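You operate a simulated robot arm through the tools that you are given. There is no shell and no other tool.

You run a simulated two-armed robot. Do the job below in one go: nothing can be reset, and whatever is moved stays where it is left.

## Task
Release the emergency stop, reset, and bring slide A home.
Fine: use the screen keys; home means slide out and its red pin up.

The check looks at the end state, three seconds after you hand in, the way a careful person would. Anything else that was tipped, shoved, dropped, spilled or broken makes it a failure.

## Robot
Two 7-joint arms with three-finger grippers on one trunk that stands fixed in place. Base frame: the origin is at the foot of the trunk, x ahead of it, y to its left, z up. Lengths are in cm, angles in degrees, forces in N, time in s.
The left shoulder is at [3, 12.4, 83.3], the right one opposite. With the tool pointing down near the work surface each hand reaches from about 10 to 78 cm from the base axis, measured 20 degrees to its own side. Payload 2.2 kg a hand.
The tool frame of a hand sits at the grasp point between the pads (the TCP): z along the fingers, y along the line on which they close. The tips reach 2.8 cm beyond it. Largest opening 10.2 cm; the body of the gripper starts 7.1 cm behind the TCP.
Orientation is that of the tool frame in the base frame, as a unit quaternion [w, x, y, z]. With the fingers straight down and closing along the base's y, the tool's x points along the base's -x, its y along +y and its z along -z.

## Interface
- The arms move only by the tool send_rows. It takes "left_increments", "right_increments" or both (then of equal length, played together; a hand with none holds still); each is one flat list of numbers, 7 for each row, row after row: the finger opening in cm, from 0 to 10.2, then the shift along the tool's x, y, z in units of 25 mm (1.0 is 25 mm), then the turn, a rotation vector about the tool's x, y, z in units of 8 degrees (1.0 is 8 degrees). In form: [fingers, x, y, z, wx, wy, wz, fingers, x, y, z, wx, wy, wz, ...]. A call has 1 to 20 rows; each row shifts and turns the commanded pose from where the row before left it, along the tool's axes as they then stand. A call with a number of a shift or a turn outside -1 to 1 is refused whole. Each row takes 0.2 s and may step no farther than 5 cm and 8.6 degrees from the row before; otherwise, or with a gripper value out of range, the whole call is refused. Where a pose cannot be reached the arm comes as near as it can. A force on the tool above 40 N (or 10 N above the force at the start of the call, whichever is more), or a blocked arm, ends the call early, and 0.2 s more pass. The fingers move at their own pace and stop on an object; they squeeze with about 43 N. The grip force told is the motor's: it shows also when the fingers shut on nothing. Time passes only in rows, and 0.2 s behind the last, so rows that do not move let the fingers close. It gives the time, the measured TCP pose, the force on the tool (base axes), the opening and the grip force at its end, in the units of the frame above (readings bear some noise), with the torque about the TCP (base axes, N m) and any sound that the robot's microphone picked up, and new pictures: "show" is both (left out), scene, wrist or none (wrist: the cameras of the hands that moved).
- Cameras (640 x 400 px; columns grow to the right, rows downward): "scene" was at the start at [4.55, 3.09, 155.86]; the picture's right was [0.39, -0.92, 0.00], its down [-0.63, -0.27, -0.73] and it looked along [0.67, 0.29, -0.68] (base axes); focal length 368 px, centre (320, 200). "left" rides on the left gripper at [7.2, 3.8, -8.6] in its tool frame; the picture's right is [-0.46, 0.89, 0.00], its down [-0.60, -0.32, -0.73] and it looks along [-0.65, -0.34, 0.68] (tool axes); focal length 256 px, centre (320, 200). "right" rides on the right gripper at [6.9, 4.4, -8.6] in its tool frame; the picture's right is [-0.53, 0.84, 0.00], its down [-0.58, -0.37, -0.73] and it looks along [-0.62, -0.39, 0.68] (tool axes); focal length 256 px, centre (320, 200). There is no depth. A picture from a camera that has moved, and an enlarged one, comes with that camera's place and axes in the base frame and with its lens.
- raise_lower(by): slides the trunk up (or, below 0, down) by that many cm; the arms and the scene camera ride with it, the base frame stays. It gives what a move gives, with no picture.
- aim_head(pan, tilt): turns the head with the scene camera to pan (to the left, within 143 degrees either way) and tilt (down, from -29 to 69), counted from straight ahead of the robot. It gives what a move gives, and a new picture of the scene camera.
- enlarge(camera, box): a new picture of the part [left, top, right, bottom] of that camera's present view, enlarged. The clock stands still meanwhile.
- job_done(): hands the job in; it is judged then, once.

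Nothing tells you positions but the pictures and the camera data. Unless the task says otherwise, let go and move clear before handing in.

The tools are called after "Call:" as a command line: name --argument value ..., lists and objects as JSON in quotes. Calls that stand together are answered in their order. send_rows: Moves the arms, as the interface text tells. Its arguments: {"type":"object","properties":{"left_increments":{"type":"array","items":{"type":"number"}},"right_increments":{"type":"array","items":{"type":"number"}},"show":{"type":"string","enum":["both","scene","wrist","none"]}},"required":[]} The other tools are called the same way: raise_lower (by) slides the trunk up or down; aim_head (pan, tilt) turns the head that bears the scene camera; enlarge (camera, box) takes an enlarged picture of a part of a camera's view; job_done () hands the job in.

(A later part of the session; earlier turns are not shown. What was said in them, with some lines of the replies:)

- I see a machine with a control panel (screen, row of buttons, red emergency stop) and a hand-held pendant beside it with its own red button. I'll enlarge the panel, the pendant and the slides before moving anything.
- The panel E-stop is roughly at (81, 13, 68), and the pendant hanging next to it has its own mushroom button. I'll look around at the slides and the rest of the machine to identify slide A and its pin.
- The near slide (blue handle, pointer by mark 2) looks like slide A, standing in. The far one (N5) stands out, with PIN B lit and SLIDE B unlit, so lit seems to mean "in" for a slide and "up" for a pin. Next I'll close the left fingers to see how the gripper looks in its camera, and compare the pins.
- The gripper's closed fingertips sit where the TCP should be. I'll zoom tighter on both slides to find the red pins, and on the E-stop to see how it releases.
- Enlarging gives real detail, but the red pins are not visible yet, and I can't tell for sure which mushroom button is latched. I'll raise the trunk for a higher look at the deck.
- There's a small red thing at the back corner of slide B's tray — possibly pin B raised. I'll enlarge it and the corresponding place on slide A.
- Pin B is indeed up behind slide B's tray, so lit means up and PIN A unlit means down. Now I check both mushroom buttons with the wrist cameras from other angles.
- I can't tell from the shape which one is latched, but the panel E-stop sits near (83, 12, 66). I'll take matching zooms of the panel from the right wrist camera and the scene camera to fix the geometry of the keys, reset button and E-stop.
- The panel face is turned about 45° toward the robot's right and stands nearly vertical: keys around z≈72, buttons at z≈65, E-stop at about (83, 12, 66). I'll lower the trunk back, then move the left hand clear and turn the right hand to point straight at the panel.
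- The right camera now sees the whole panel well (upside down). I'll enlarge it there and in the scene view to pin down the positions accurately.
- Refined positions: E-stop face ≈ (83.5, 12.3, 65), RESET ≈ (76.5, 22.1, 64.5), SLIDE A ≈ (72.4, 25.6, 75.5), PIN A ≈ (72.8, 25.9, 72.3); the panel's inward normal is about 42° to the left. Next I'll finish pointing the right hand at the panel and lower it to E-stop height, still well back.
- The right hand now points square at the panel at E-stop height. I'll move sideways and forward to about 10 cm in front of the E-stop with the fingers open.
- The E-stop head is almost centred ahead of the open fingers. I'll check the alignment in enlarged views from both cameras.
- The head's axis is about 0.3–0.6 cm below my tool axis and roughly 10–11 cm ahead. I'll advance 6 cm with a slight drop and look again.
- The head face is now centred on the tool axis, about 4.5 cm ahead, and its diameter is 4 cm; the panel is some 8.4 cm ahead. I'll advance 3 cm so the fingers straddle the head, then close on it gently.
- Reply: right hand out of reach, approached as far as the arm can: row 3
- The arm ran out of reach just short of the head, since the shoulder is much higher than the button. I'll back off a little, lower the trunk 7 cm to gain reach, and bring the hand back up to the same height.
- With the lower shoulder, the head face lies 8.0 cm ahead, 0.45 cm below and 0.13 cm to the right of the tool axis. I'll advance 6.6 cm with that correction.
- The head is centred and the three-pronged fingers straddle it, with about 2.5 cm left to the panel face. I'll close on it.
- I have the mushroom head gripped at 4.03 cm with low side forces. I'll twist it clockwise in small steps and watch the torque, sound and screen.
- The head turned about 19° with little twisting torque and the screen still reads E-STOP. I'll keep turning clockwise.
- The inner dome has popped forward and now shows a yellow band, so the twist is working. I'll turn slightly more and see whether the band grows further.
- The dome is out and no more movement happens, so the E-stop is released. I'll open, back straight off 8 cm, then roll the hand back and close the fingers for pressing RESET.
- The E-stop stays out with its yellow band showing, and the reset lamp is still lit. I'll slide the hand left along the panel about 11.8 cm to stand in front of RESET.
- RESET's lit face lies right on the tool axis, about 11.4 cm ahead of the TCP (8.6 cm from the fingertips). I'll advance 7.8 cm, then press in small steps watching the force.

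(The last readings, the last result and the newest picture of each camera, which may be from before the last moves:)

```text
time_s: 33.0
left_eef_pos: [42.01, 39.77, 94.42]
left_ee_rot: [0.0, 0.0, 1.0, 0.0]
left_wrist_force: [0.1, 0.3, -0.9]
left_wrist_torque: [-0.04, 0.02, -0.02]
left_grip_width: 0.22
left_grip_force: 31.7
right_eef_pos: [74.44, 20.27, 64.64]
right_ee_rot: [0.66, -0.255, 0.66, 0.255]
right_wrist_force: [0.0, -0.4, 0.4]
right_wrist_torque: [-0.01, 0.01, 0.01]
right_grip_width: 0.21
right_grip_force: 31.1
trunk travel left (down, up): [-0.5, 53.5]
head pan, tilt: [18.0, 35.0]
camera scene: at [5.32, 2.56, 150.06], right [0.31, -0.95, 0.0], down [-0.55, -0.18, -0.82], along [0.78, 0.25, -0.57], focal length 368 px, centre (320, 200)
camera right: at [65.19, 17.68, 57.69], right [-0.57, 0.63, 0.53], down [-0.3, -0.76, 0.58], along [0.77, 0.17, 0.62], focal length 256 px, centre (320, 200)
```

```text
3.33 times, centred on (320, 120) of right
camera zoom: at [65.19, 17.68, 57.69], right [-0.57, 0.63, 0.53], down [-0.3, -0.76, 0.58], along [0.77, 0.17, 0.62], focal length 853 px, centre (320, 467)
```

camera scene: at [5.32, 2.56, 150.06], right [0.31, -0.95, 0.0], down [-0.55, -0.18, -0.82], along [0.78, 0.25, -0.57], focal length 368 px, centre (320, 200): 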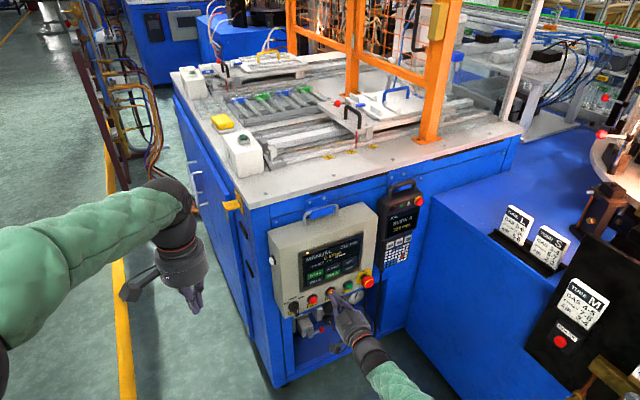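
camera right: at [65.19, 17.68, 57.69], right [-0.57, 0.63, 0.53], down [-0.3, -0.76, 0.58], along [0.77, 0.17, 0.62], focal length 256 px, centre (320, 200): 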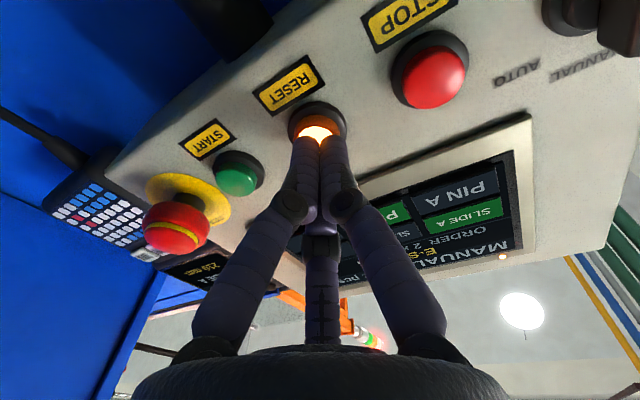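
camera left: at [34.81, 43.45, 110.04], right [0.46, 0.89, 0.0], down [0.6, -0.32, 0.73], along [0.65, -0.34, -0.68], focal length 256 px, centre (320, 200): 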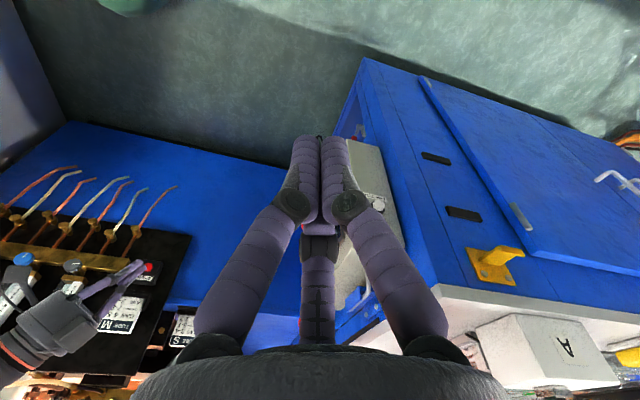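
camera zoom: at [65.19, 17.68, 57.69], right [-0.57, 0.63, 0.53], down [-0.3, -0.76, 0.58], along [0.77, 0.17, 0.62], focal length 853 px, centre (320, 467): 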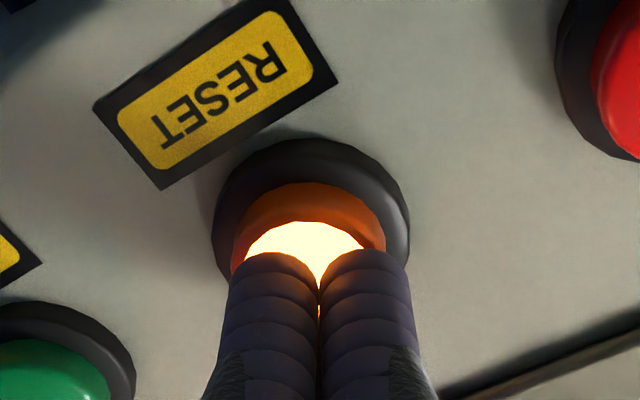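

Fingertips are right in front of the reset lamp. Now I press in small steps.

Call:
send_rows --right_increments '[0, 0, 0, 0.12, 0, 0, 0, 0, 0, 0, 0.12, 0, 0, 0, 0, 0, 0, 0.12, 0, 0, 0, 0, 0, 0, 0.1, 0, 0, 0]' --show "wrist"

Call:
enlarge --camera "scene" --box '[290, 225, 390, 305]'

```text
time_s: 34.0
left_eef_pos: [41.63, 39.69, 94.5]
left_ee_rot: [0.001, 0.0, 1.0, 0.0]
left_wrist_force: [0.5, 0.4, -0.1]
left_wrist_torque: [-0.02, 0.01, -0.01]
left_grip_width: 0.21
left_grip_force: 31.0
right_eef_pos: [75.0, 20.76, 64.66]
right_ee_rot: [0.66, -0.254, 0.659, 0.256]
right_wrist_force: [-30.6, -21.8, 6.6]
right_wrist_torque: [-0.28, -0.29, 0.12]
right_grip_width: 0.61
right_grip_force: 31.4
trunk travel left (down, up): [-0.5, 53.5]
head pan, tilt: [18.0, 35.0]
heard: click
camera right: at [65.81, 18.29, 57.67], right [-0.57, 0.62, 0.53], down [-0.3, -0.76, 0.58], along [0.77, 0.17, 0.62], focal length 256 px, centre (320, 200)
```

right: 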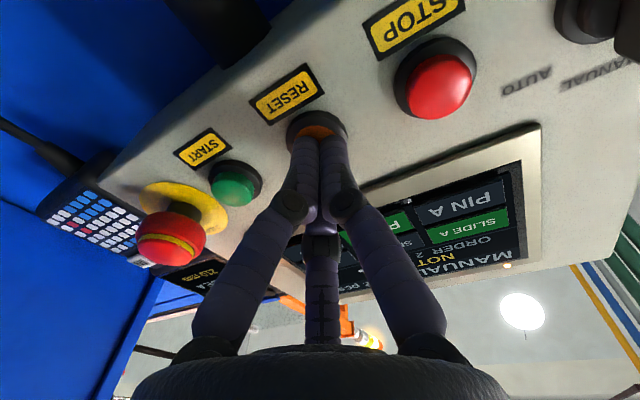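

```text
5.00 times, centred on (340, 265) of scene
camera zoom: at [4.98, 2.35, 150.08], right [0.31, -0.95, 0.0], down [-0.54, -0.18, -0.82], along [0.78, 0.25, -0.57], focal length 1838 px, centre (220, -125)
```

zoom: 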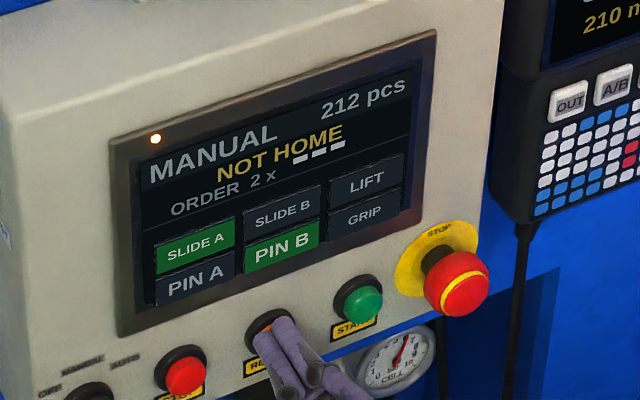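

Click heard, and the screen changed from E-STOP to NOT HOME, so the reset worked. I'll back off and move to stand in front of the SLIDE A key.

Call:
send_rows --right_increments '[0, 0, 0, -0.7, 0, 0, 0, 0, 0, 0, -0.8, 0, 0, 0, 0, 0, 0, -0.8, 0, 0, 0, 0, 0, 0, -0.8, 0, 0, 0, 0, -0.7, 0.35, -0.3, 0, 0, 0, 0, -0.7, 0.35, 0, 0, 0, 0, 0, -0.7, 0.35, 0, 0, 0, 0, 0, -0.7, 0.35, 0, 0, 0, 0, 0, -0.7, 0.35, 0, 0, 0, 0, 0, -0.7, 0.39, 0, 0, 0, 0, 0, -0.1, 0, 0, 0, 0, 0, 0, 0, 0, 0, 0, 0, 0]'

Call:
enlarge --camera "scene" --box '[255, 190, 405, 310]'

Call:
enlarge --camera "right" --box '[200, 0, 420, 150]'

```text
time_s: 36.6
left_eef_pos: [41.98, 39.8, 94.41]
left_ee_rot: [0.0, 0.0, 1.0, 0.001]
left_wrist_force: [0.7, 1.4, 0.4]
left_wrist_torque: [-0.01, 0.01, -0.01]
left_grip_width: 0.22
left_grip_force: 31.7
right_eef_pos: [65.4, 19.24, 75.26]
right_ee_rot: [0.658, -0.255, 0.66, 0.257]
right_wrist_force: [-0.3, -0.4, -0.1]
right_wrist_torque: [0.05, 0.02, -0.01]
right_grip_width: 0.23
right_grip_force: 31.7
trunk travel left (down, up): [-0.5, 53.5]
head pan, tilt: [18.0, 35.0]
camera scene: at [5.32, 2.56, 150.06], right [0.31, -0.95, 0.0], down [-0.55, -0.18, -0.82], along [0.78, 0.25, -0.57], focal length 368 px, centre (320, 200)
camera right: at [56.14, 16.7, 68.37], right [-0.57, 0.62, 0.54], down [-0.29, -0.76, 0.58], along [0.77, 0.17, 0.62], focal length 256 px, centre (320, 200)
```

scene: 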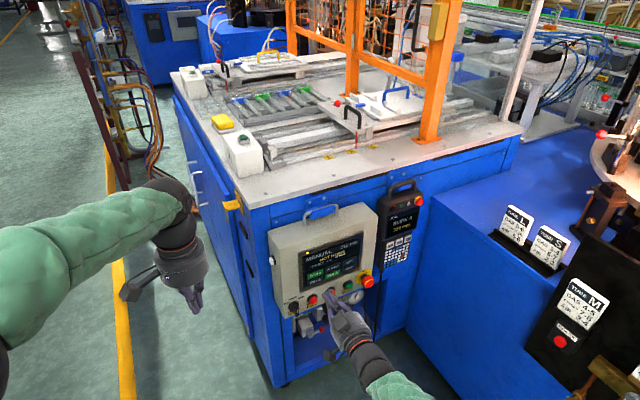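
right: 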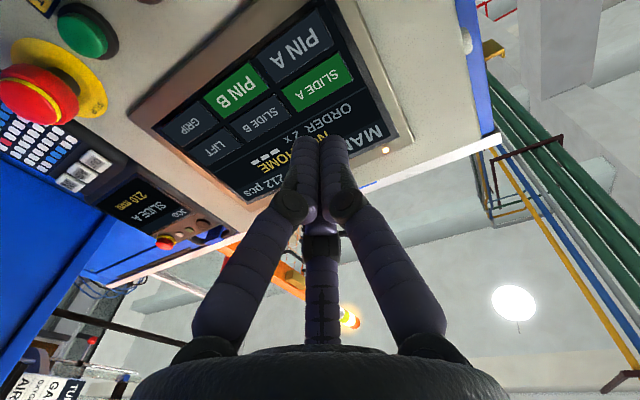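

```text
3.33 times, centred on (330, 250) of scene
camera zoom: at [5.32, 2.56, 150.06], right [0.31, -0.95, 0.0], down [-0.55, -0.18, -0.82], along [0.78, 0.25, -0.57], focal length 1225 px, centre (287, 33)
```

zoom: 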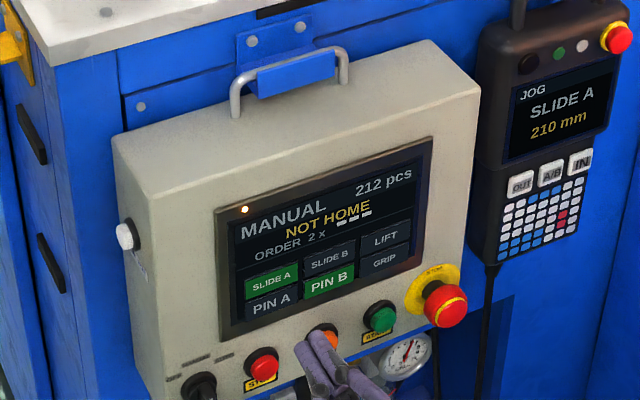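

```text
2.67 times, centred on (310, 75) of right
camera zoom: at [56.14, 16.7, 68.37], right [-0.57, 0.62, 0.54], down [-0.29, -0.76, 0.58], along [0.77, 0.17, 0.62], focal length 683 px, centre (347, 533)
```

zoom: 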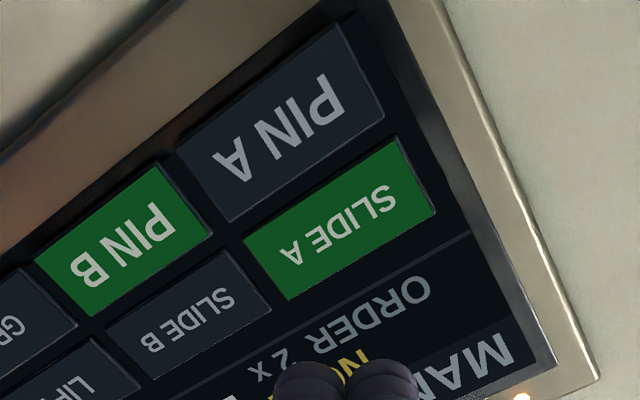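

SLIDE A should be about 10.3 cm ahead and nearly on the tool axis (maybe 0.1–0.3 cm below). I'll advance 6.3 cm and check the fingertip position against the key.

Call:
send_rows --right_increments '[0, 0.04, 0.02, 0.63, 0, 0, 0, 0, 0.02, 0.02, 0.63, 0, 0, 0, 0, 0, 0, 0.63, 0, 0, 0, 0, 0, 0, 0.63, 0, 0, 0, 0, 0, 0, 0, 0, 0, 0]'

Call:
enlarge --camera "right" --box '[240, 60, 400, 180]'

Call:
enlarge --camera "scene" --box '[275, 220, 375, 300]'

```text
time_s: 37.8
left_eef_pos: [42.07, 39.81, 94.43]
left_ee_rot: [0.0, 0.0, 1.0, 0.0]
left_wrist_force: [-0.7, 1.1, 0.4]
left_wrist_torque: [0.01, 0.03, 0.0]
left_grip_width: 0.21
left_grip_force: 31.5
right_eef_pos: [70.0, 23.64, 75.17]
right_ee_rot: [0.66, -0.255, 0.66, 0.255]
right_wrist_force: [0.6, -0.5, 0.3]
right_wrist_torque: [-0.03, 0.0, 0.02]
right_grip_width: 0.21
right_grip_force: 31.3
trunk travel left (down, up): [-0.5, 53.5]
head pan, tilt: [18.0, 35.0]
camera scene: at [5.31, 2.56, 150.07], right [0.31, -0.95, 0.0], down [-0.55, -0.18, -0.82], along [0.78, 0.25, -0.57], focal length 368 px, centre (320, 200)
camera right: at [60.76, 21.01, 68.25], right [-0.57, 0.63, 0.53], down [-0.3, -0.76, 0.58], along [0.77, 0.17, 0.62], focal length 256 px, centre (320, 200)
```

scene: 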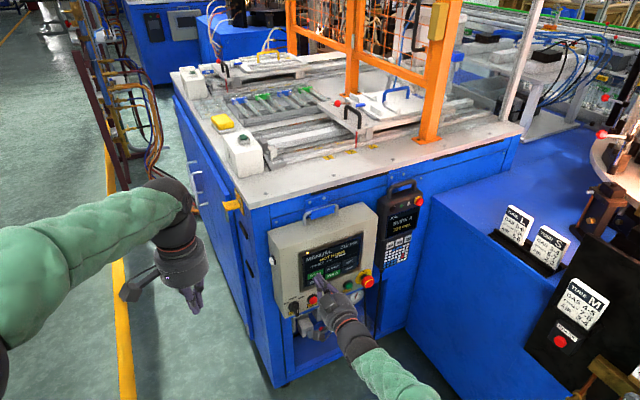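
right: 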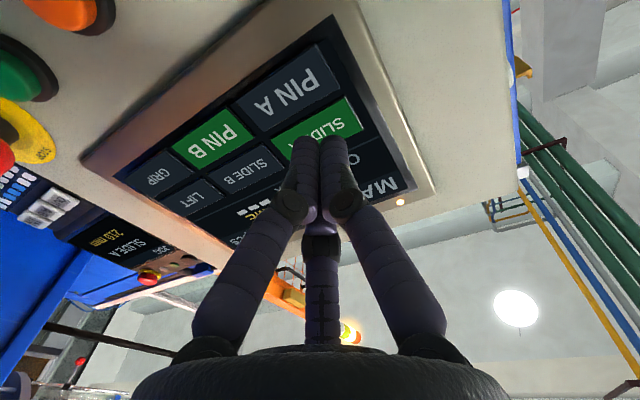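

```text
3.33 times, centred on (320, 120) of right
camera zoom: at [60.76, 21.01, 68.25], right [-0.57, 0.63, 0.53], down [-0.3, -0.76, 0.58], along [0.77, 0.17, 0.62], focal length 853 px, centre (320, 467)
```

zoom: 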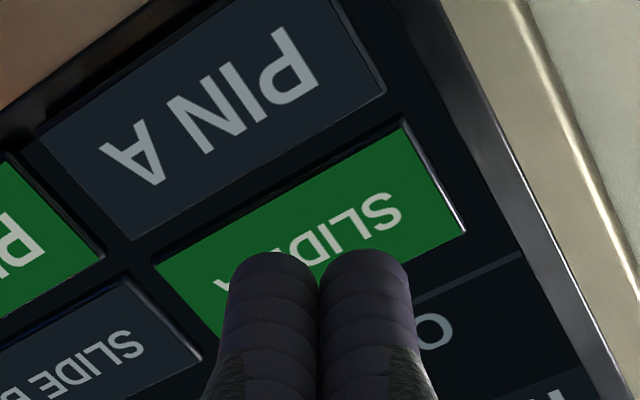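

```text
5.00 times, centred on (325, 260) of scene
camera zoom: at [5.31, 2.56, 150.07], right [0.31, -0.95, 0.0], down [-0.55, -0.18, -0.82], along [0.78, 0.25, -0.57], focal length 1838 px, centre (295, -100)
```

zoom: 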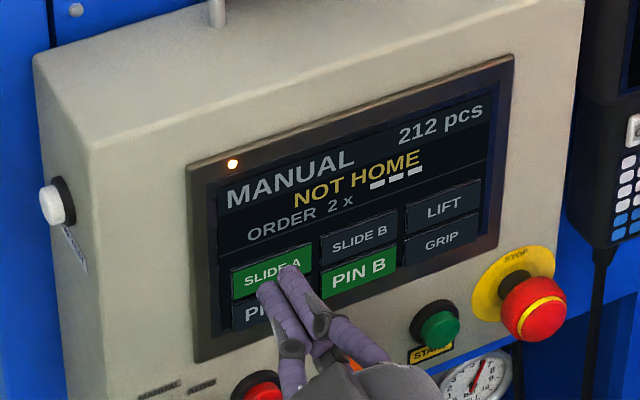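

The fingertips line up with the centre of the SLIDE A key, about 1.2 cm away. I'll press in small steps until it clicks.

Call:
send_rows --right_increments '[0, 0, -0.03, 0.14, 0, 0, 0, 0, 0, 0, 0.14, 0, 0, 0, 0, 0, 0, 0.1, 0, 0, 0, 0, 0, 0, 0.1, 0, 0, 0]' --show "wrist"

Call:
enlarge --camera "scene" --box '[275, 220, 375, 300]'

```text
time_s: 38.8
left_eef_pos: [42.06, 39.82, 94.27]
left_ee_rot: [0.0, 0.001, 1.0, 0.0]
left_wrist_force: [0.1, 0.3, 0.5]
left_wrist_torque: [0.0, 0.0, -0.02]
left_grip_width: 0.17
left_grip_force: 31.3
right_eef_pos: [70.81, 24.31, 75.05]
right_ee_rot: [0.659, -0.255, 0.66, 0.256]
right_wrist_force: [-0.6, 0.3, 0.8]
right_wrist_torque: [0.01, 0.02, -0.03]
right_grip_width: 0.21
right_grip_force: 31.7
trunk travel left (down, up): [-0.5, 53.5]
head pan, tilt: [18.0, 35.0]
camera right: at [61.62, 21.77, 68.19], right [-0.57, 0.63, 0.54], down [-0.3, -0.76, 0.58], along [0.77, 0.17, 0.62], focal length 256 px, centre (320, 200)
```

right: 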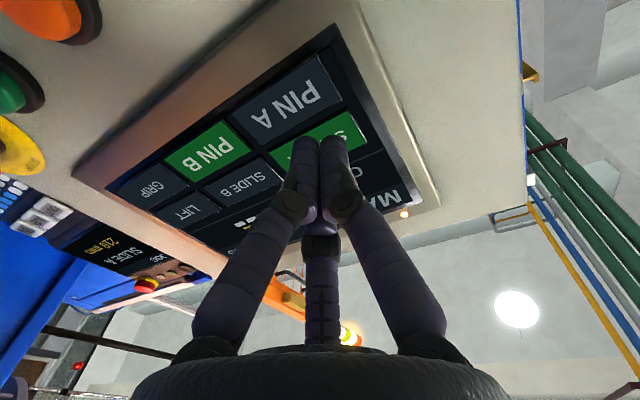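

```text
5.00 times, centred on (325, 260) of scene
camera zoom: at [5.31, 2.56, 150.06], right [0.31, -0.95, 0.0], down [-0.55, -0.18, -0.82], along [0.78, 0.25, -0.57], focal length 1838 px, centre (295, -100)
```

zoom: 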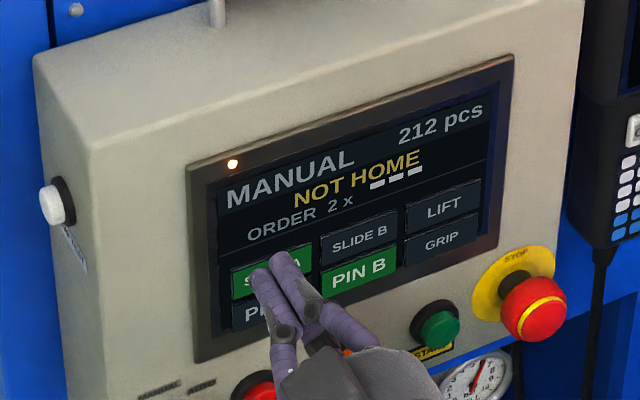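

No contact yet; I'll keep pressing in small steps.

Call:
send_rows --right_increments '[0, 0, 0, 0.1, 0, 0, 0, 0, 0, 0, 0.1, 0, 0, 0, 0, 0, 0, 0.08, 0, 0, 0, 0, 0, 0, 0.08, 0, 0, 0]' --show "wrist"

Call:
enlarge --camera "right" --box '[240, 60, 400, 180]'

Call:
enlarge --camera "scene" --box '[275, 220, 375, 300]'

```text
time_s: 39.9
left_eef_pos: [41.78, 39.63, 94.53]
left_ee_rot: [0.002, -0.001, 1.0, 0.001]
left_wrist_force: [-0.1, 0.2, 0.4]
left_wrist_torque: [-0.01, 0.02, 0.03]
left_grip_width: 0.19
left_grip_force: 31.6
right_eef_pos: [71.46, 24.59, 75.11]
right_ee_rot: [0.66, -0.255, 0.659, 0.256]
right_wrist_force: [-31.9, -27.7, 8.6]
right_wrist_torque: [0.18, -0.18, 0.61]
right_grip_width: 0.22
right_grip_force: 30.9
trunk travel left (down, up): [-0.5, 53.5]
head pan, tilt: [18.0, 35.0]
heard: click
stopped in row 4 (right hand): the force on the tool passed its limit at 48 N (the readings are from after the stop); the commanded pose is now the measured one
camera right: at [62.08, 22.16, 68.22], right [-0.57, 0.62, 0.54], down [-0.3, -0.76, 0.58], along [0.77, 0.17, 0.62], focal length 256 px, centre (320, 200)
```

right: 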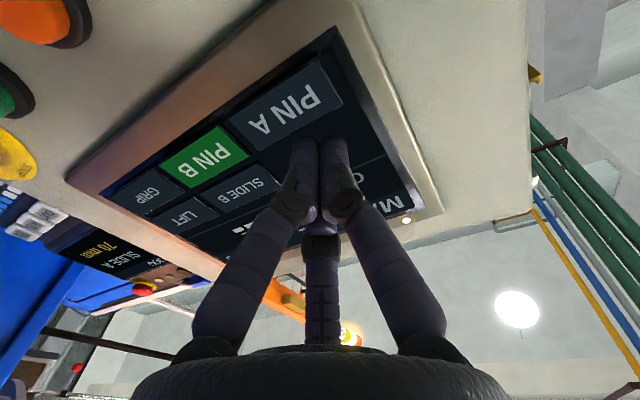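

```text
3.33 times, centred on (320, 120) of right
camera zoom: at [62.08, 22.16, 68.22], right [-0.57, 0.62, 0.54], down [-0.3, -0.76, 0.58], along [0.77, 0.17, 0.62], focal length 853 px, centre (320, 467)
```

zoom: 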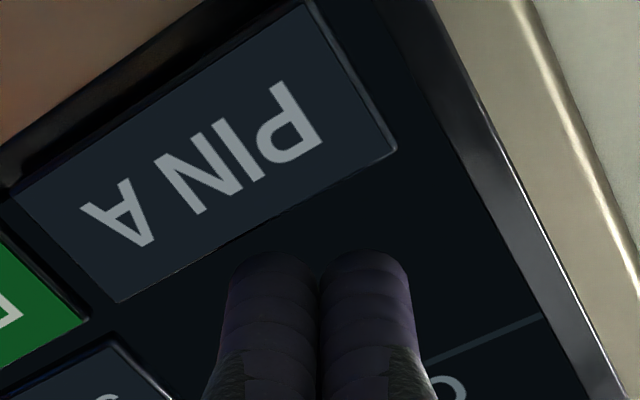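

```text
5.00 times, centred on (325, 260) of scene
camera zoom: at [4.86, 2.23, 150.1], right [0.31, -0.95, 0.0], down [-0.54, -0.18, -0.82], along [0.78, 0.25, -0.57], focal length 1838 px, centre (295, -100)
```

zoom: 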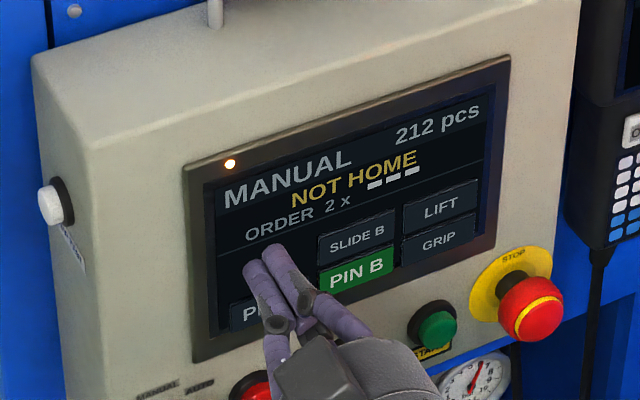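

Click heard; the pendant readout has already dropped from 210 to 70 mm, so slide A is moving. I'll back the hand off and wait, then look at the slide.

Call:
send_rows --right_increments '[0, 0, 0, -0.6, 0, 0, 0, 0, 0, 0, -0.7, 0, 0, 0, 0, 0, 0, -0.8, 0, 0, 0, 0, 0, 0, -0.8, 0, 0, 0, 0, 0, 0, 0, 0, 0, 0, 0, 0, 0, 0, 0, 0, 0]'

Call:
enlarge --camera "scene" --box '[210, 70, 440, 190]'

Call:
enlarge --camera "scene" --box '[265, 170, 435, 310]'

Call:
enlarge --camera "right" --box '[200, 0, 420, 150]'

```text
time_s: 41.3
left_eef_pos: [41.97, 39.79, 94.3]
left_ee_rot: [-0.001, 0.0, 1.0, 0.001]
left_wrist_force: [-0.4, 0.2, 0.4]
left_wrist_torque: [0.0, 0.0, 0.02]
left_grip_width: 0.21
left_grip_force: 31.3
right_eef_pos: [66.13, 19.99, 74.95]
right_ee_rot: [0.658, -0.255, 0.661, 0.255]
right_wrist_force: [0.3, 0.5, 0.1]
right_wrist_torque: [-0.01, 0.03, 0.0]
right_grip_width: 0.19
right_grip_force: 31.6
trunk travel left (down, up): [-0.5, 53.5]
head pan, tilt: [18.0, 35.0]
camera scene: at [5.31, 2.56, 150.06], right [0.31, -0.95, 0.0], down [-0.55, -0.18, -0.82], along [0.78, 0.25, -0.57], focal length 368 px, centre (320, 200)
camera right: at [56.92, 17.51, 68.02], right [-0.57, 0.63, 0.54], down [-0.29, -0.76, 0.58], along [0.77, 0.17, 0.62], focal length 256 px, centre (320, 200)
```

scene: 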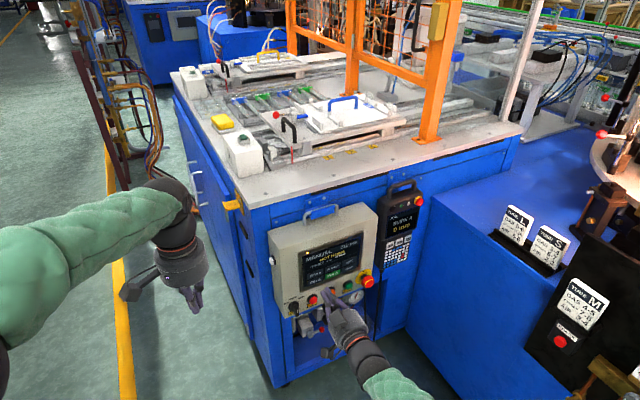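
right: 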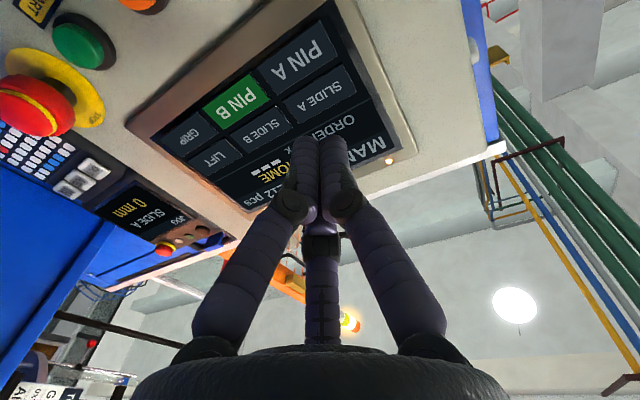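

```text
2.78 times, centred on (325, 130) of scene
camera zoom: at [5.31, 2.56, 150.06], right [0.31, -0.95, 0.0], down [-0.55, -0.18, -0.82], along [0.78, 0.25, -0.57], focal length 1023 px, centre (306, 395)
```

zoom: 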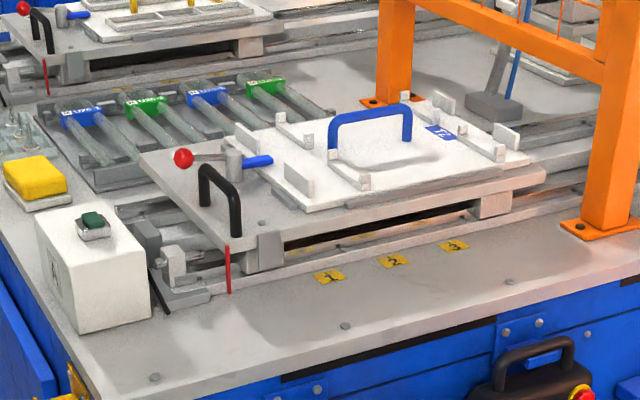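

```text
2.86 times, centred on (350, 240) of scene
camera zoom: at [5.31, 2.56, 150.06], right [0.31, -0.95, 0.0], down [-0.55, -0.18, -0.82], along [0.78, 0.25, -0.57], focal length 1050 px, centre (234, 86)
```

zoom: 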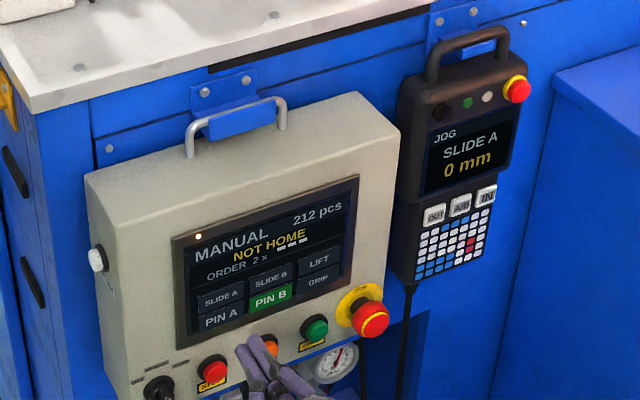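

```text
2.67 times, centred on (310, 75) of right
camera zoom: at [56.92, 17.51, 68.02], right [-0.57, 0.63, 0.54], down [-0.29, -0.76, 0.58], along [0.77, 0.17, 0.62], focal length 683 px, centre (347, 533)
```

zoom: 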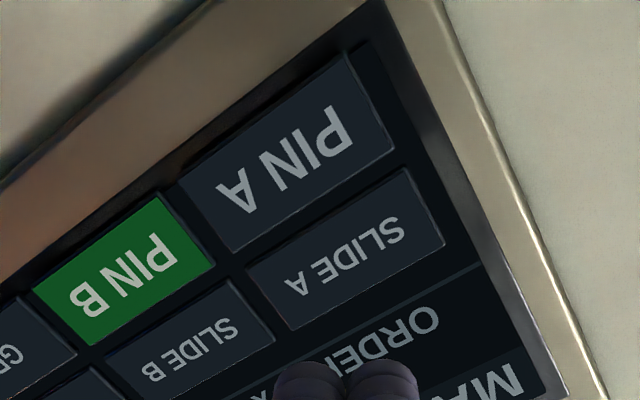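

Slide A is now fully out (0 mm) and its key is unlit; only the pin remains. PIN A's key is 2.65 cm below my present line, about 9.5 cm ahead — I'll lower, advance and check.

Call:
send_rows --right_increments '[0, 0.53, 0, 0, 0, 0, 0, 0, 0.53, 0, 0, 0, 0, 0, 0, 0, 0, 0.56, 0, 0, 0, 0, 0, 0, 0.56, 0, 0, 0, 0, 0, 0, 0.56, 0, 0, 0, 0, 0, 0, 0.56, 0, 0, 0, 0, 0, 0, 0, 0, 0, 0]' --show "wrist"

Call:
enlarge --camera "right" --box '[240, 60, 400, 180]'

Call:
enlarge --camera "scene" --box '[275, 220, 375, 300]'

```text
time_s: 42.9
left_eef_pos: [41.97, 39.8, 94.39]
left_ee_rot: [0.0, -0.001, 1.0, -0.001]
left_wrist_force: [-0.4, 0.7, 0.1]
left_wrist_torque: [0.04, 0.02, 0.03]
left_grip_width: 0.22
left_grip_force: 31.5
right_eef_pos: [70.22, 23.91, 72.27]
right_ee_rot: [0.658, -0.255, 0.661, 0.255]
right_wrist_force: [-0.1, 0.5, 0.9]
right_wrist_torque: [-0.03, 0.02, -0.01]
right_grip_width: 0.19
right_grip_force: 31.9
trunk travel left (down, up): [-0.5, 53.5]
head pan, tilt: [18.0, 35.0]
camera right: at [61.01, 21.31, 65.39], right [-0.57, 0.63, 0.54], down [-0.29, -0.76, 0.58], along [0.77, 0.17, 0.62], focal length 256 px, centre (320, 200)
```

right: 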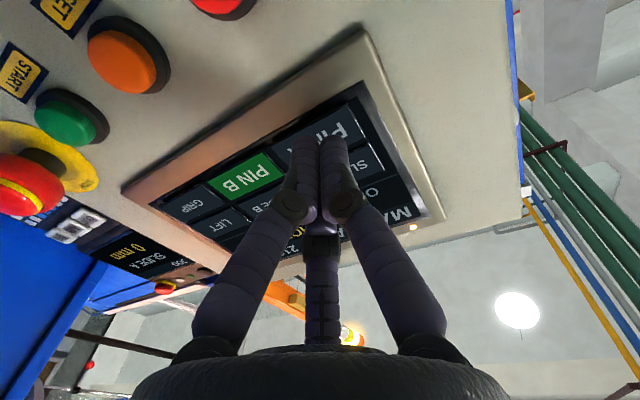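

```text
3.33 times, centred on (320, 120) of right
camera zoom: at [61.01, 21.31, 65.39], right [-0.57, 0.63, 0.54], down [-0.29, -0.76, 0.58], along [0.77, 0.17, 0.62], focal length 853 px, centre (320, 467)
```

zoom: 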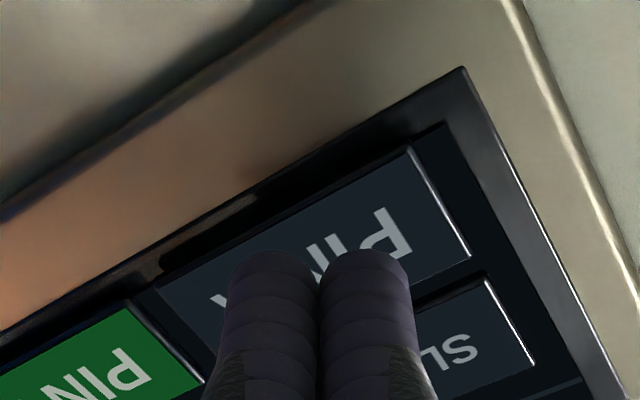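

```text
5.00 times, centred on (325, 260) of scene
camera zoom: at [5.32, 2.57, 150.06], right [0.31, -0.95, 0.0], down [-0.55, -0.18, -0.82], along [0.78, 0.25, -0.57], focal length 1838 px, centre (295, -100)
```

zoom: 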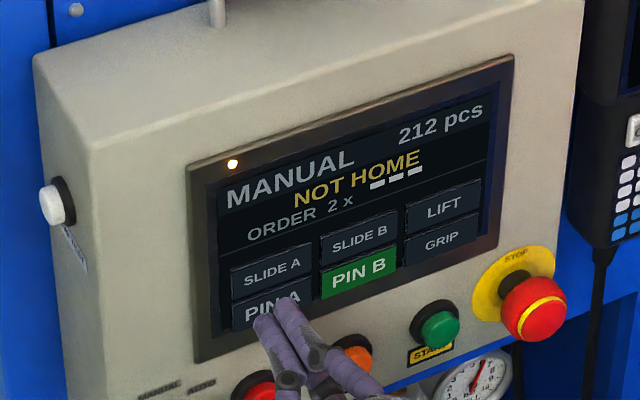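

The fingertips are on PIN A's key, with just a 0.2 cm shift right needed. Pressing in small steps.

Call:
send_rows --right_increments '[0, 0, -0.08, 0.16, 0, 0, 0, 0, 0, 0, 0.16, 0, 0, 0, 0, 0, 0, 0.1, 0, 0, 0, 0, 0, 0, 0.07, 0, 0, 0, 0, 0, 0, 0.05, 0, 0, 0]' --show "wrist"

Call:
enlarge --camera "scene" --box '[275, 220, 375, 300]'

```text
time_s: 44.1
left_eef_pos: [41.88, 39.72, 94.3]
left_ee_rot: [0.001, 0.0, 1.0, 0.0]
left_wrist_force: [0.0, 0.0, 0.2]
left_wrist_torque: [0.01, 0.0, 0.04]
left_grip_width: 0.21
left_grip_force: 31.9
right_eef_pos: [71.37, 24.42, 72.27]
right_ee_rot: [0.658, -0.255, 0.661, 0.255]
right_wrist_force: [-13.2, -10.2, 1.5]
right_wrist_torque: [0.04, -0.02, 0.23]
right_grip_width: 0.21
right_grip_force: 31.7
trunk travel left (down, up): [-0.5, 53.5]
head pan, tilt: [18.0, 35.0]
heard: click
camera right: at [62.03, 21.96, 65.38], right [-0.57, 0.63, 0.54], down [-0.29, -0.76, 0.58], along [0.77, 0.17, 0.62], focal length 256 px, centre (320, 200)
```

right: 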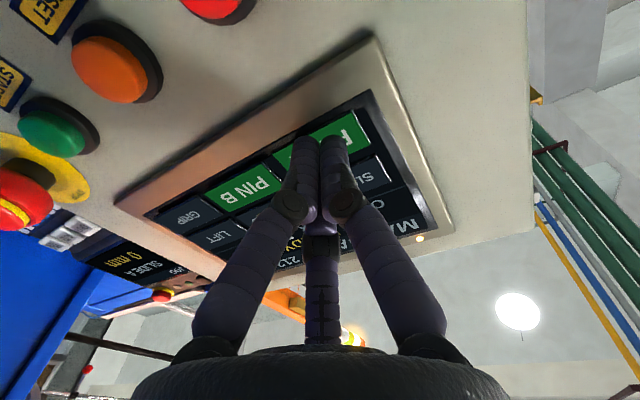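

```text
5.00 times, centred on (325, 260) of scene
camera zoom: at [5.17, 2.45, 150.07], right [0.31, -0.95, 0.0], down [-0.54, -0.18, -0.82], along [0.78, 0.25, -0.57], focal length 1838 px, centre (295, -100)
```

zoom: 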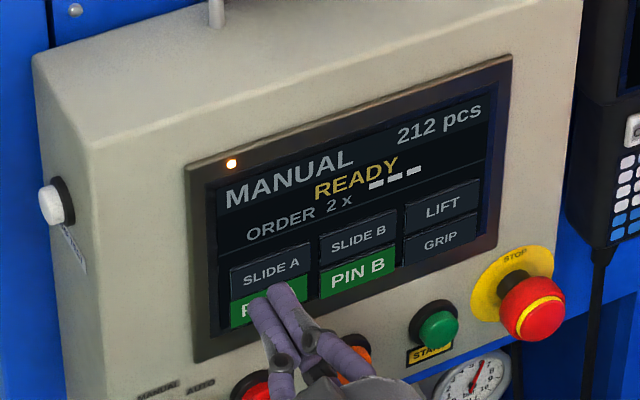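

PIN A clicked and lit green, and the screen reads READY. I'll back the hand straight off and well clear, then check slide A and its red pin.

Call:
send_rows --right_increments '[0, 0, 0, -0.6, 0, 0, 0, 0, 0, 0, -0.8, 0, 0, 0, 0, 0, 0, -0.8, 0, 0, 0, 0, 0, 0, -0.8, 0, 0, 0, 0, 0, 0, -0.8, 0, 0, 0, 0, 0, 0, -0.8, 0, 0, 0, 0, 0, 0, -0.8, 0, 0, 0, 0, 0, 0, -0.8, 0, 0, 0, 0, 0, 0, 0, 0, 0, 0]'

Call:
enlarge --camera "scene" --box '[210, 70, 440, 190]'

Call:
enlarge --camera "scene" --box '[265, 170, 435, 310]'

```text
time_s: 46.1
left_eef_pos: [41.94, 39.84, 94.39]
left_ee_rot: [0.0, -0.001, 1.0, 0.0]
left_wrist_force: [0.0, 0.2, 0.6]
left_wrist_torque: [0.02, 0.0, 0.02]
left_grip_width: 0.2
left_grip_force: 32.4
right_eef_pos: [64.07, 13.36, 72.4]
right_ee_rot: [0.657, -0.255, 0.661, 0.258]
right_wrist_force: [0.6, -0.3, 0.3]
right_wrist_torque: [0.0, 0.01, -0.01]
right_grip_width: 0.22
right_grip_force: 31.5
right hand out of reach, approached as far as the arm can: row 5, 6, 7, 8
trunk travel left (down, up): [-0.5, 53.5]
head pan, tilt: [18.0, 35.0]
camera scene: at [5.31, 2.55, 150.06], right [0.31, -0.95, 0.0], down [-0.55, -0.18, -0.82], along [0.78, 0.25, -0.57], focal length 368 px, centre (320, 200)
camera right: at [54.74, 10.78, 65.48], right [-0.57, 0.62, 0.54], down [-0.29, -0.76, 0.58], along [0.77, 0.17, 0.61], focal length 256 px, centre (320, 200)
```

scene: 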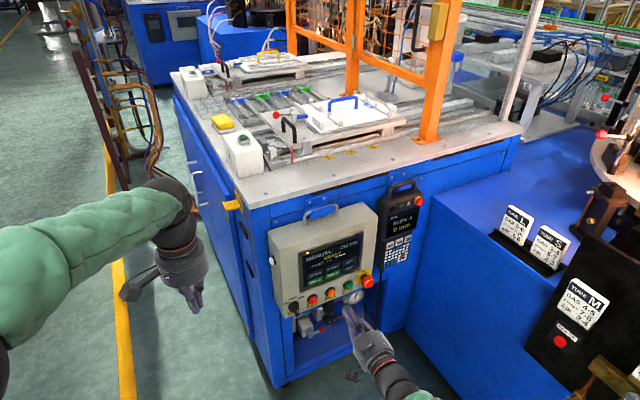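
right: 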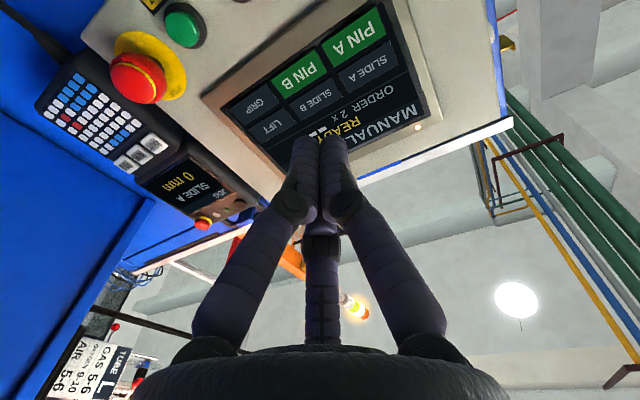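

```text
2.78 times, centred on (325, 130) of scene
camera zoom: at [5.31, 2.55, 150.06], right [0.31, -0.95, 0.0], down [-0.55, -0.18, -0.82], along [0.78, 0.25, -0.57], focal length 1023 px, centre (306, 395)
```

zoom: 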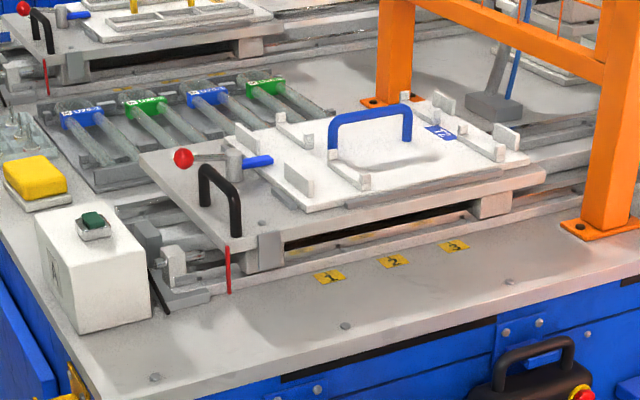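

```text
2.86 times, centred on (350, 240) of scene
camera zoom: at [5.31, 2.55, 150.06], right [0.31, -0.95, 0.0], down [-0.55, -0.18, -0.82], along [0.78, 0.25, -0.57], focal length 1050 px, centre (234, 86)
```

zoom: 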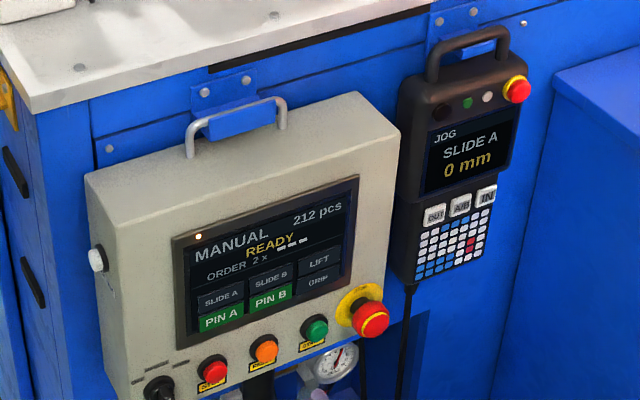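

The screen reads READY with PIN A lit, and the slide is fully out. I'll raise the trunk to see over the tray and confirm the red pin visually.

Call:
raise_lower --by 35

Call:
aim_head --pan 18 --tilt 38

```text
time_s: 49.6
left_eef_pos: [41.92, 39.87, 129.35]
left_ee_rot: [0.0, 0.0, 1.0, 0.0]
left_wrist_force: [-0.5, 0.8, -0.6]
left_wrist_torque: [0.0, 0.0, 0.01]
left_grip_width: 0.21
left_grip_force: 30.9
right_eef_pos: [64.08, 13.44, 107.28]
right_ee_rot: [0.657, -0.256, 0.661, 0.258]
right_wrist_force: [-0.8, 0.8, -0.4]
right_wrist_torque: [0.0, -0.01, -0.02]
right_grip_width: 0.23
right_grip_force: 31.6
trunk travel left (down, up): [-35.5, 18.5]
head pan, tilt: [18.0, 35.0]
```

```text
time_s: 50.2
left_eef_pos: [42.01, 39.88, 129.41]
left_ee_rot: [0.0, -0.002, 1.0, 0.0]
left_wrist_force: [-0.5, -0.2, -0.4]
left_wrist_torque: [0.01, -0.03, 0.0]
left_grip_width: 0.2
left_grip_force: 31.5
right_eef_pos: [63.98, 13.37, 107.31]
right_ee_rot: [0.656, -0.257, 0.66, 0.26]
right_wrist_force: [-1.3, 0.4, 0.6]
right_wrist_torque: [-0.03, -0.01, 0.01]
right_grip_width: 0.21
right_grip_force: 31.4
trunk travel left (down, up): [-35.5, 18.5]
head pan, tilt: [18.0, 38.0]
camera scene: at [5.15, 2.5, 184.61], right [0.31, -0.95, 0.0], down [-0.59, -0.19, -0.79], along [0.75, 0.24, -0.62], focal length 368 px, centre (320, 200)
```

scene: 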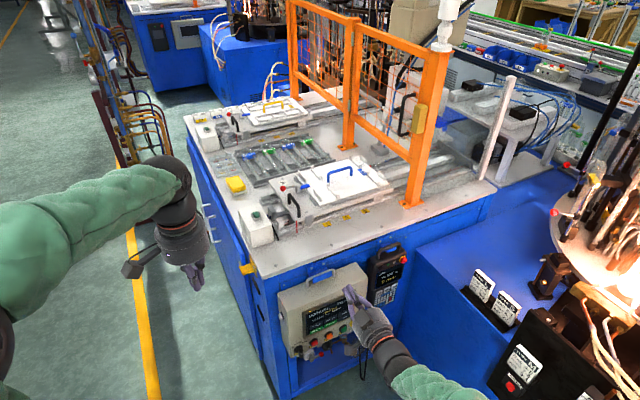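

Call:
enlarge --camera "scene" --box '[335, 145, 405, 190]'

Call:
enlarge --camera "scene" --box '[190, 90, 420, 240]'

Call:
enlarge --camera "scene" --box '[270, 240, 410, 360]'

```text
8.89 times, centred on (370, 168) of scene
camera zoom: at [5.15, 2.5, 184.61], right [0.31, -0.95, 0.0], down [-0.59, -0.19, -0.79], along [0.75, 0.24, -0.62], focal length 3267 px, centre (-124, 489)
```

zoom: 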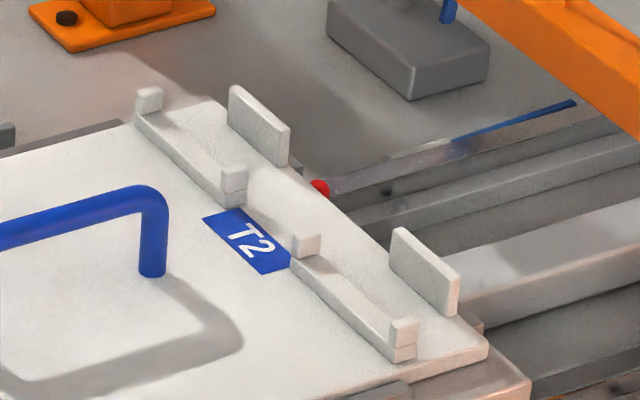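

```text
2.67 times, centred on (305, 165) of scene
camera zoom: at [5.15, 2.5, 184.61], right [0.31, -0.95, 0.0], down [-0.59, -0.19, -0.79], along [0.75, 0.24, -0.62], focal length 980 px, centre (360, 293)
```

zoom: 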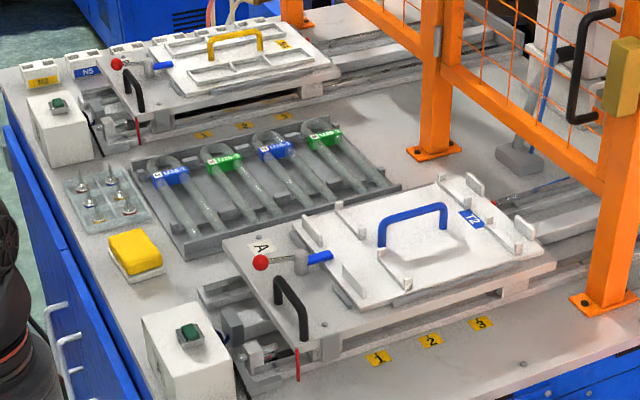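

```text
3.33 times, centred on (340, 300) of scene
camera zoom: at [5.15, 2.5, 184.61], right [0.31, -0.95, 0.0], down [-0.59, -0.19, -0.79], along [0.75, 0.24, -0.62], focal length 1225 px, centre (253, -133)
```

zoom: 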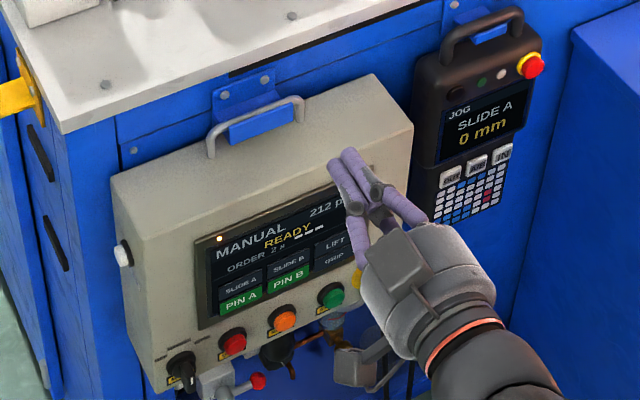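

Slide A is out, its red pin stands up behind the T2 tray just like slide B's, and the panel reads READY with the E-stop out. I'll move the right hand a bit further away from the panel before handing in.

Call:
send_rows --right_increments '[0, 0, -0.6, -0.4, 0, 0, 0, 0, 0, -0.6, -0.4, 0, 0, 0, 0, 0, -0.6, -0.4, 0, 0, 0, 0, 0, -0.6, -0.4, 0, 0, 0, 0, 0, 0, 0, 0, 0, 0]' --show "scene"

Call:
enlarge --camera "scene" --box '[270, 240, 410, 360]'

```text
time_s: 51.4
left_eef_pos: [41.97, 39.85, 129.37]
left_ee_rot: [0.0, -0.001, 1.0, 0.0]
left_wrist_force: [0.2, 0.1, -0.6]
left_wrist_torque: [0.01, -0.02, -0.01]
left_grip_width: 0.21
left_grip_force: 32.1
right_eef_pos: [65.27, 6.28, 107.23]
right_ee_rot: [0.657, -0.256, 0.661, 0.258]
right_wrist_force: [0.7, 0.4, -0.7]
right_wrist_torque: [0.02, 0.02, -0.02]
right_grip_width: 0.23
right_grip_force: 31.4
trunk travel left (down, up): [-35.5, 18.5]
head pan, tilt: [18.0, 38.0]
camera scene: at [5.15, 2.55, 184.61], right [0.31, -0.95, 0.0], down [-0.59, -0.19, -0.79], along [0.75, 0.24, -0.62], focal length 368 px, centre (320, 200)
```

scene: 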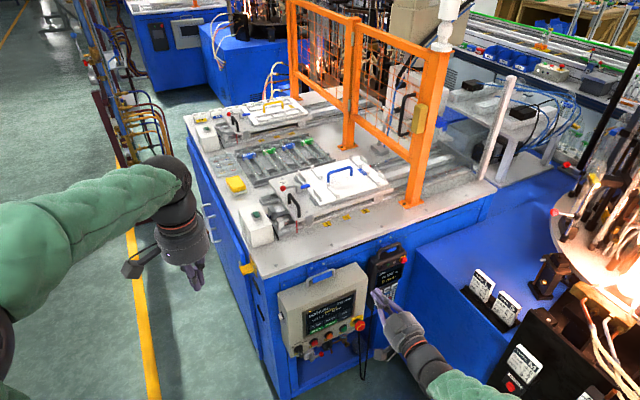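

```text
3.33 times, centred on (340, 300) of scene
camera zoom: at [5.15, 2.55, 184.61], right [0.31, -0.95, 0.0], down [-0.59, -0.19, -0.79], along [0.75, 0.24, -0.62], focal length 1225 px, centre (253, -133)
```

zoom: 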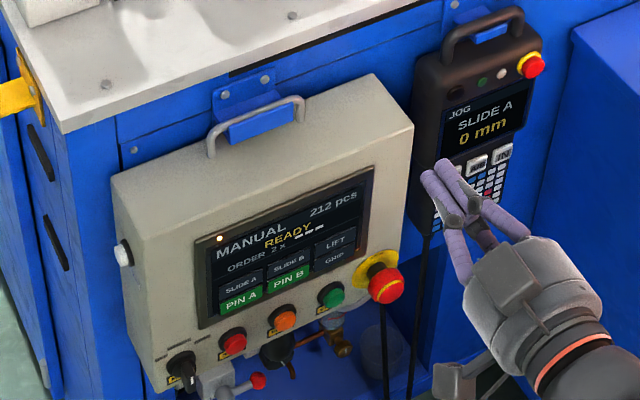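

Everything is in its end state: E-stop released, screen at READY, slide A at 0 mm with its pin up, and both hands clear of the machine. Handing in.

Call:
job_done

```text
The job is handed in.
```

The emergency stop is released, the machine is reset, and slide A is home. The panel now reads READY.

- **Emergency stop:** I twisted the panel's mushroom button about 50° clockwise. Its dome popped out and shows the yellow band.
- **Reset:** pressing RESET clicked, and the screen changed from E-STOP to NOT HOME.
- **Slide A:** I pressed the SLIDE A key on the screen. The slide ran out from 210 mm to 0 mm on the pendant readout.
- **Red pin:** I pressed PIN A on the screen and it lit green. From the raised camera I could see slide A's red pin standing up, just like slide B's.

I saw nothing else moved or knocked. Both hands are clear of the machine. The trunk is still raised, about 28 cm above where it started, from the final check.
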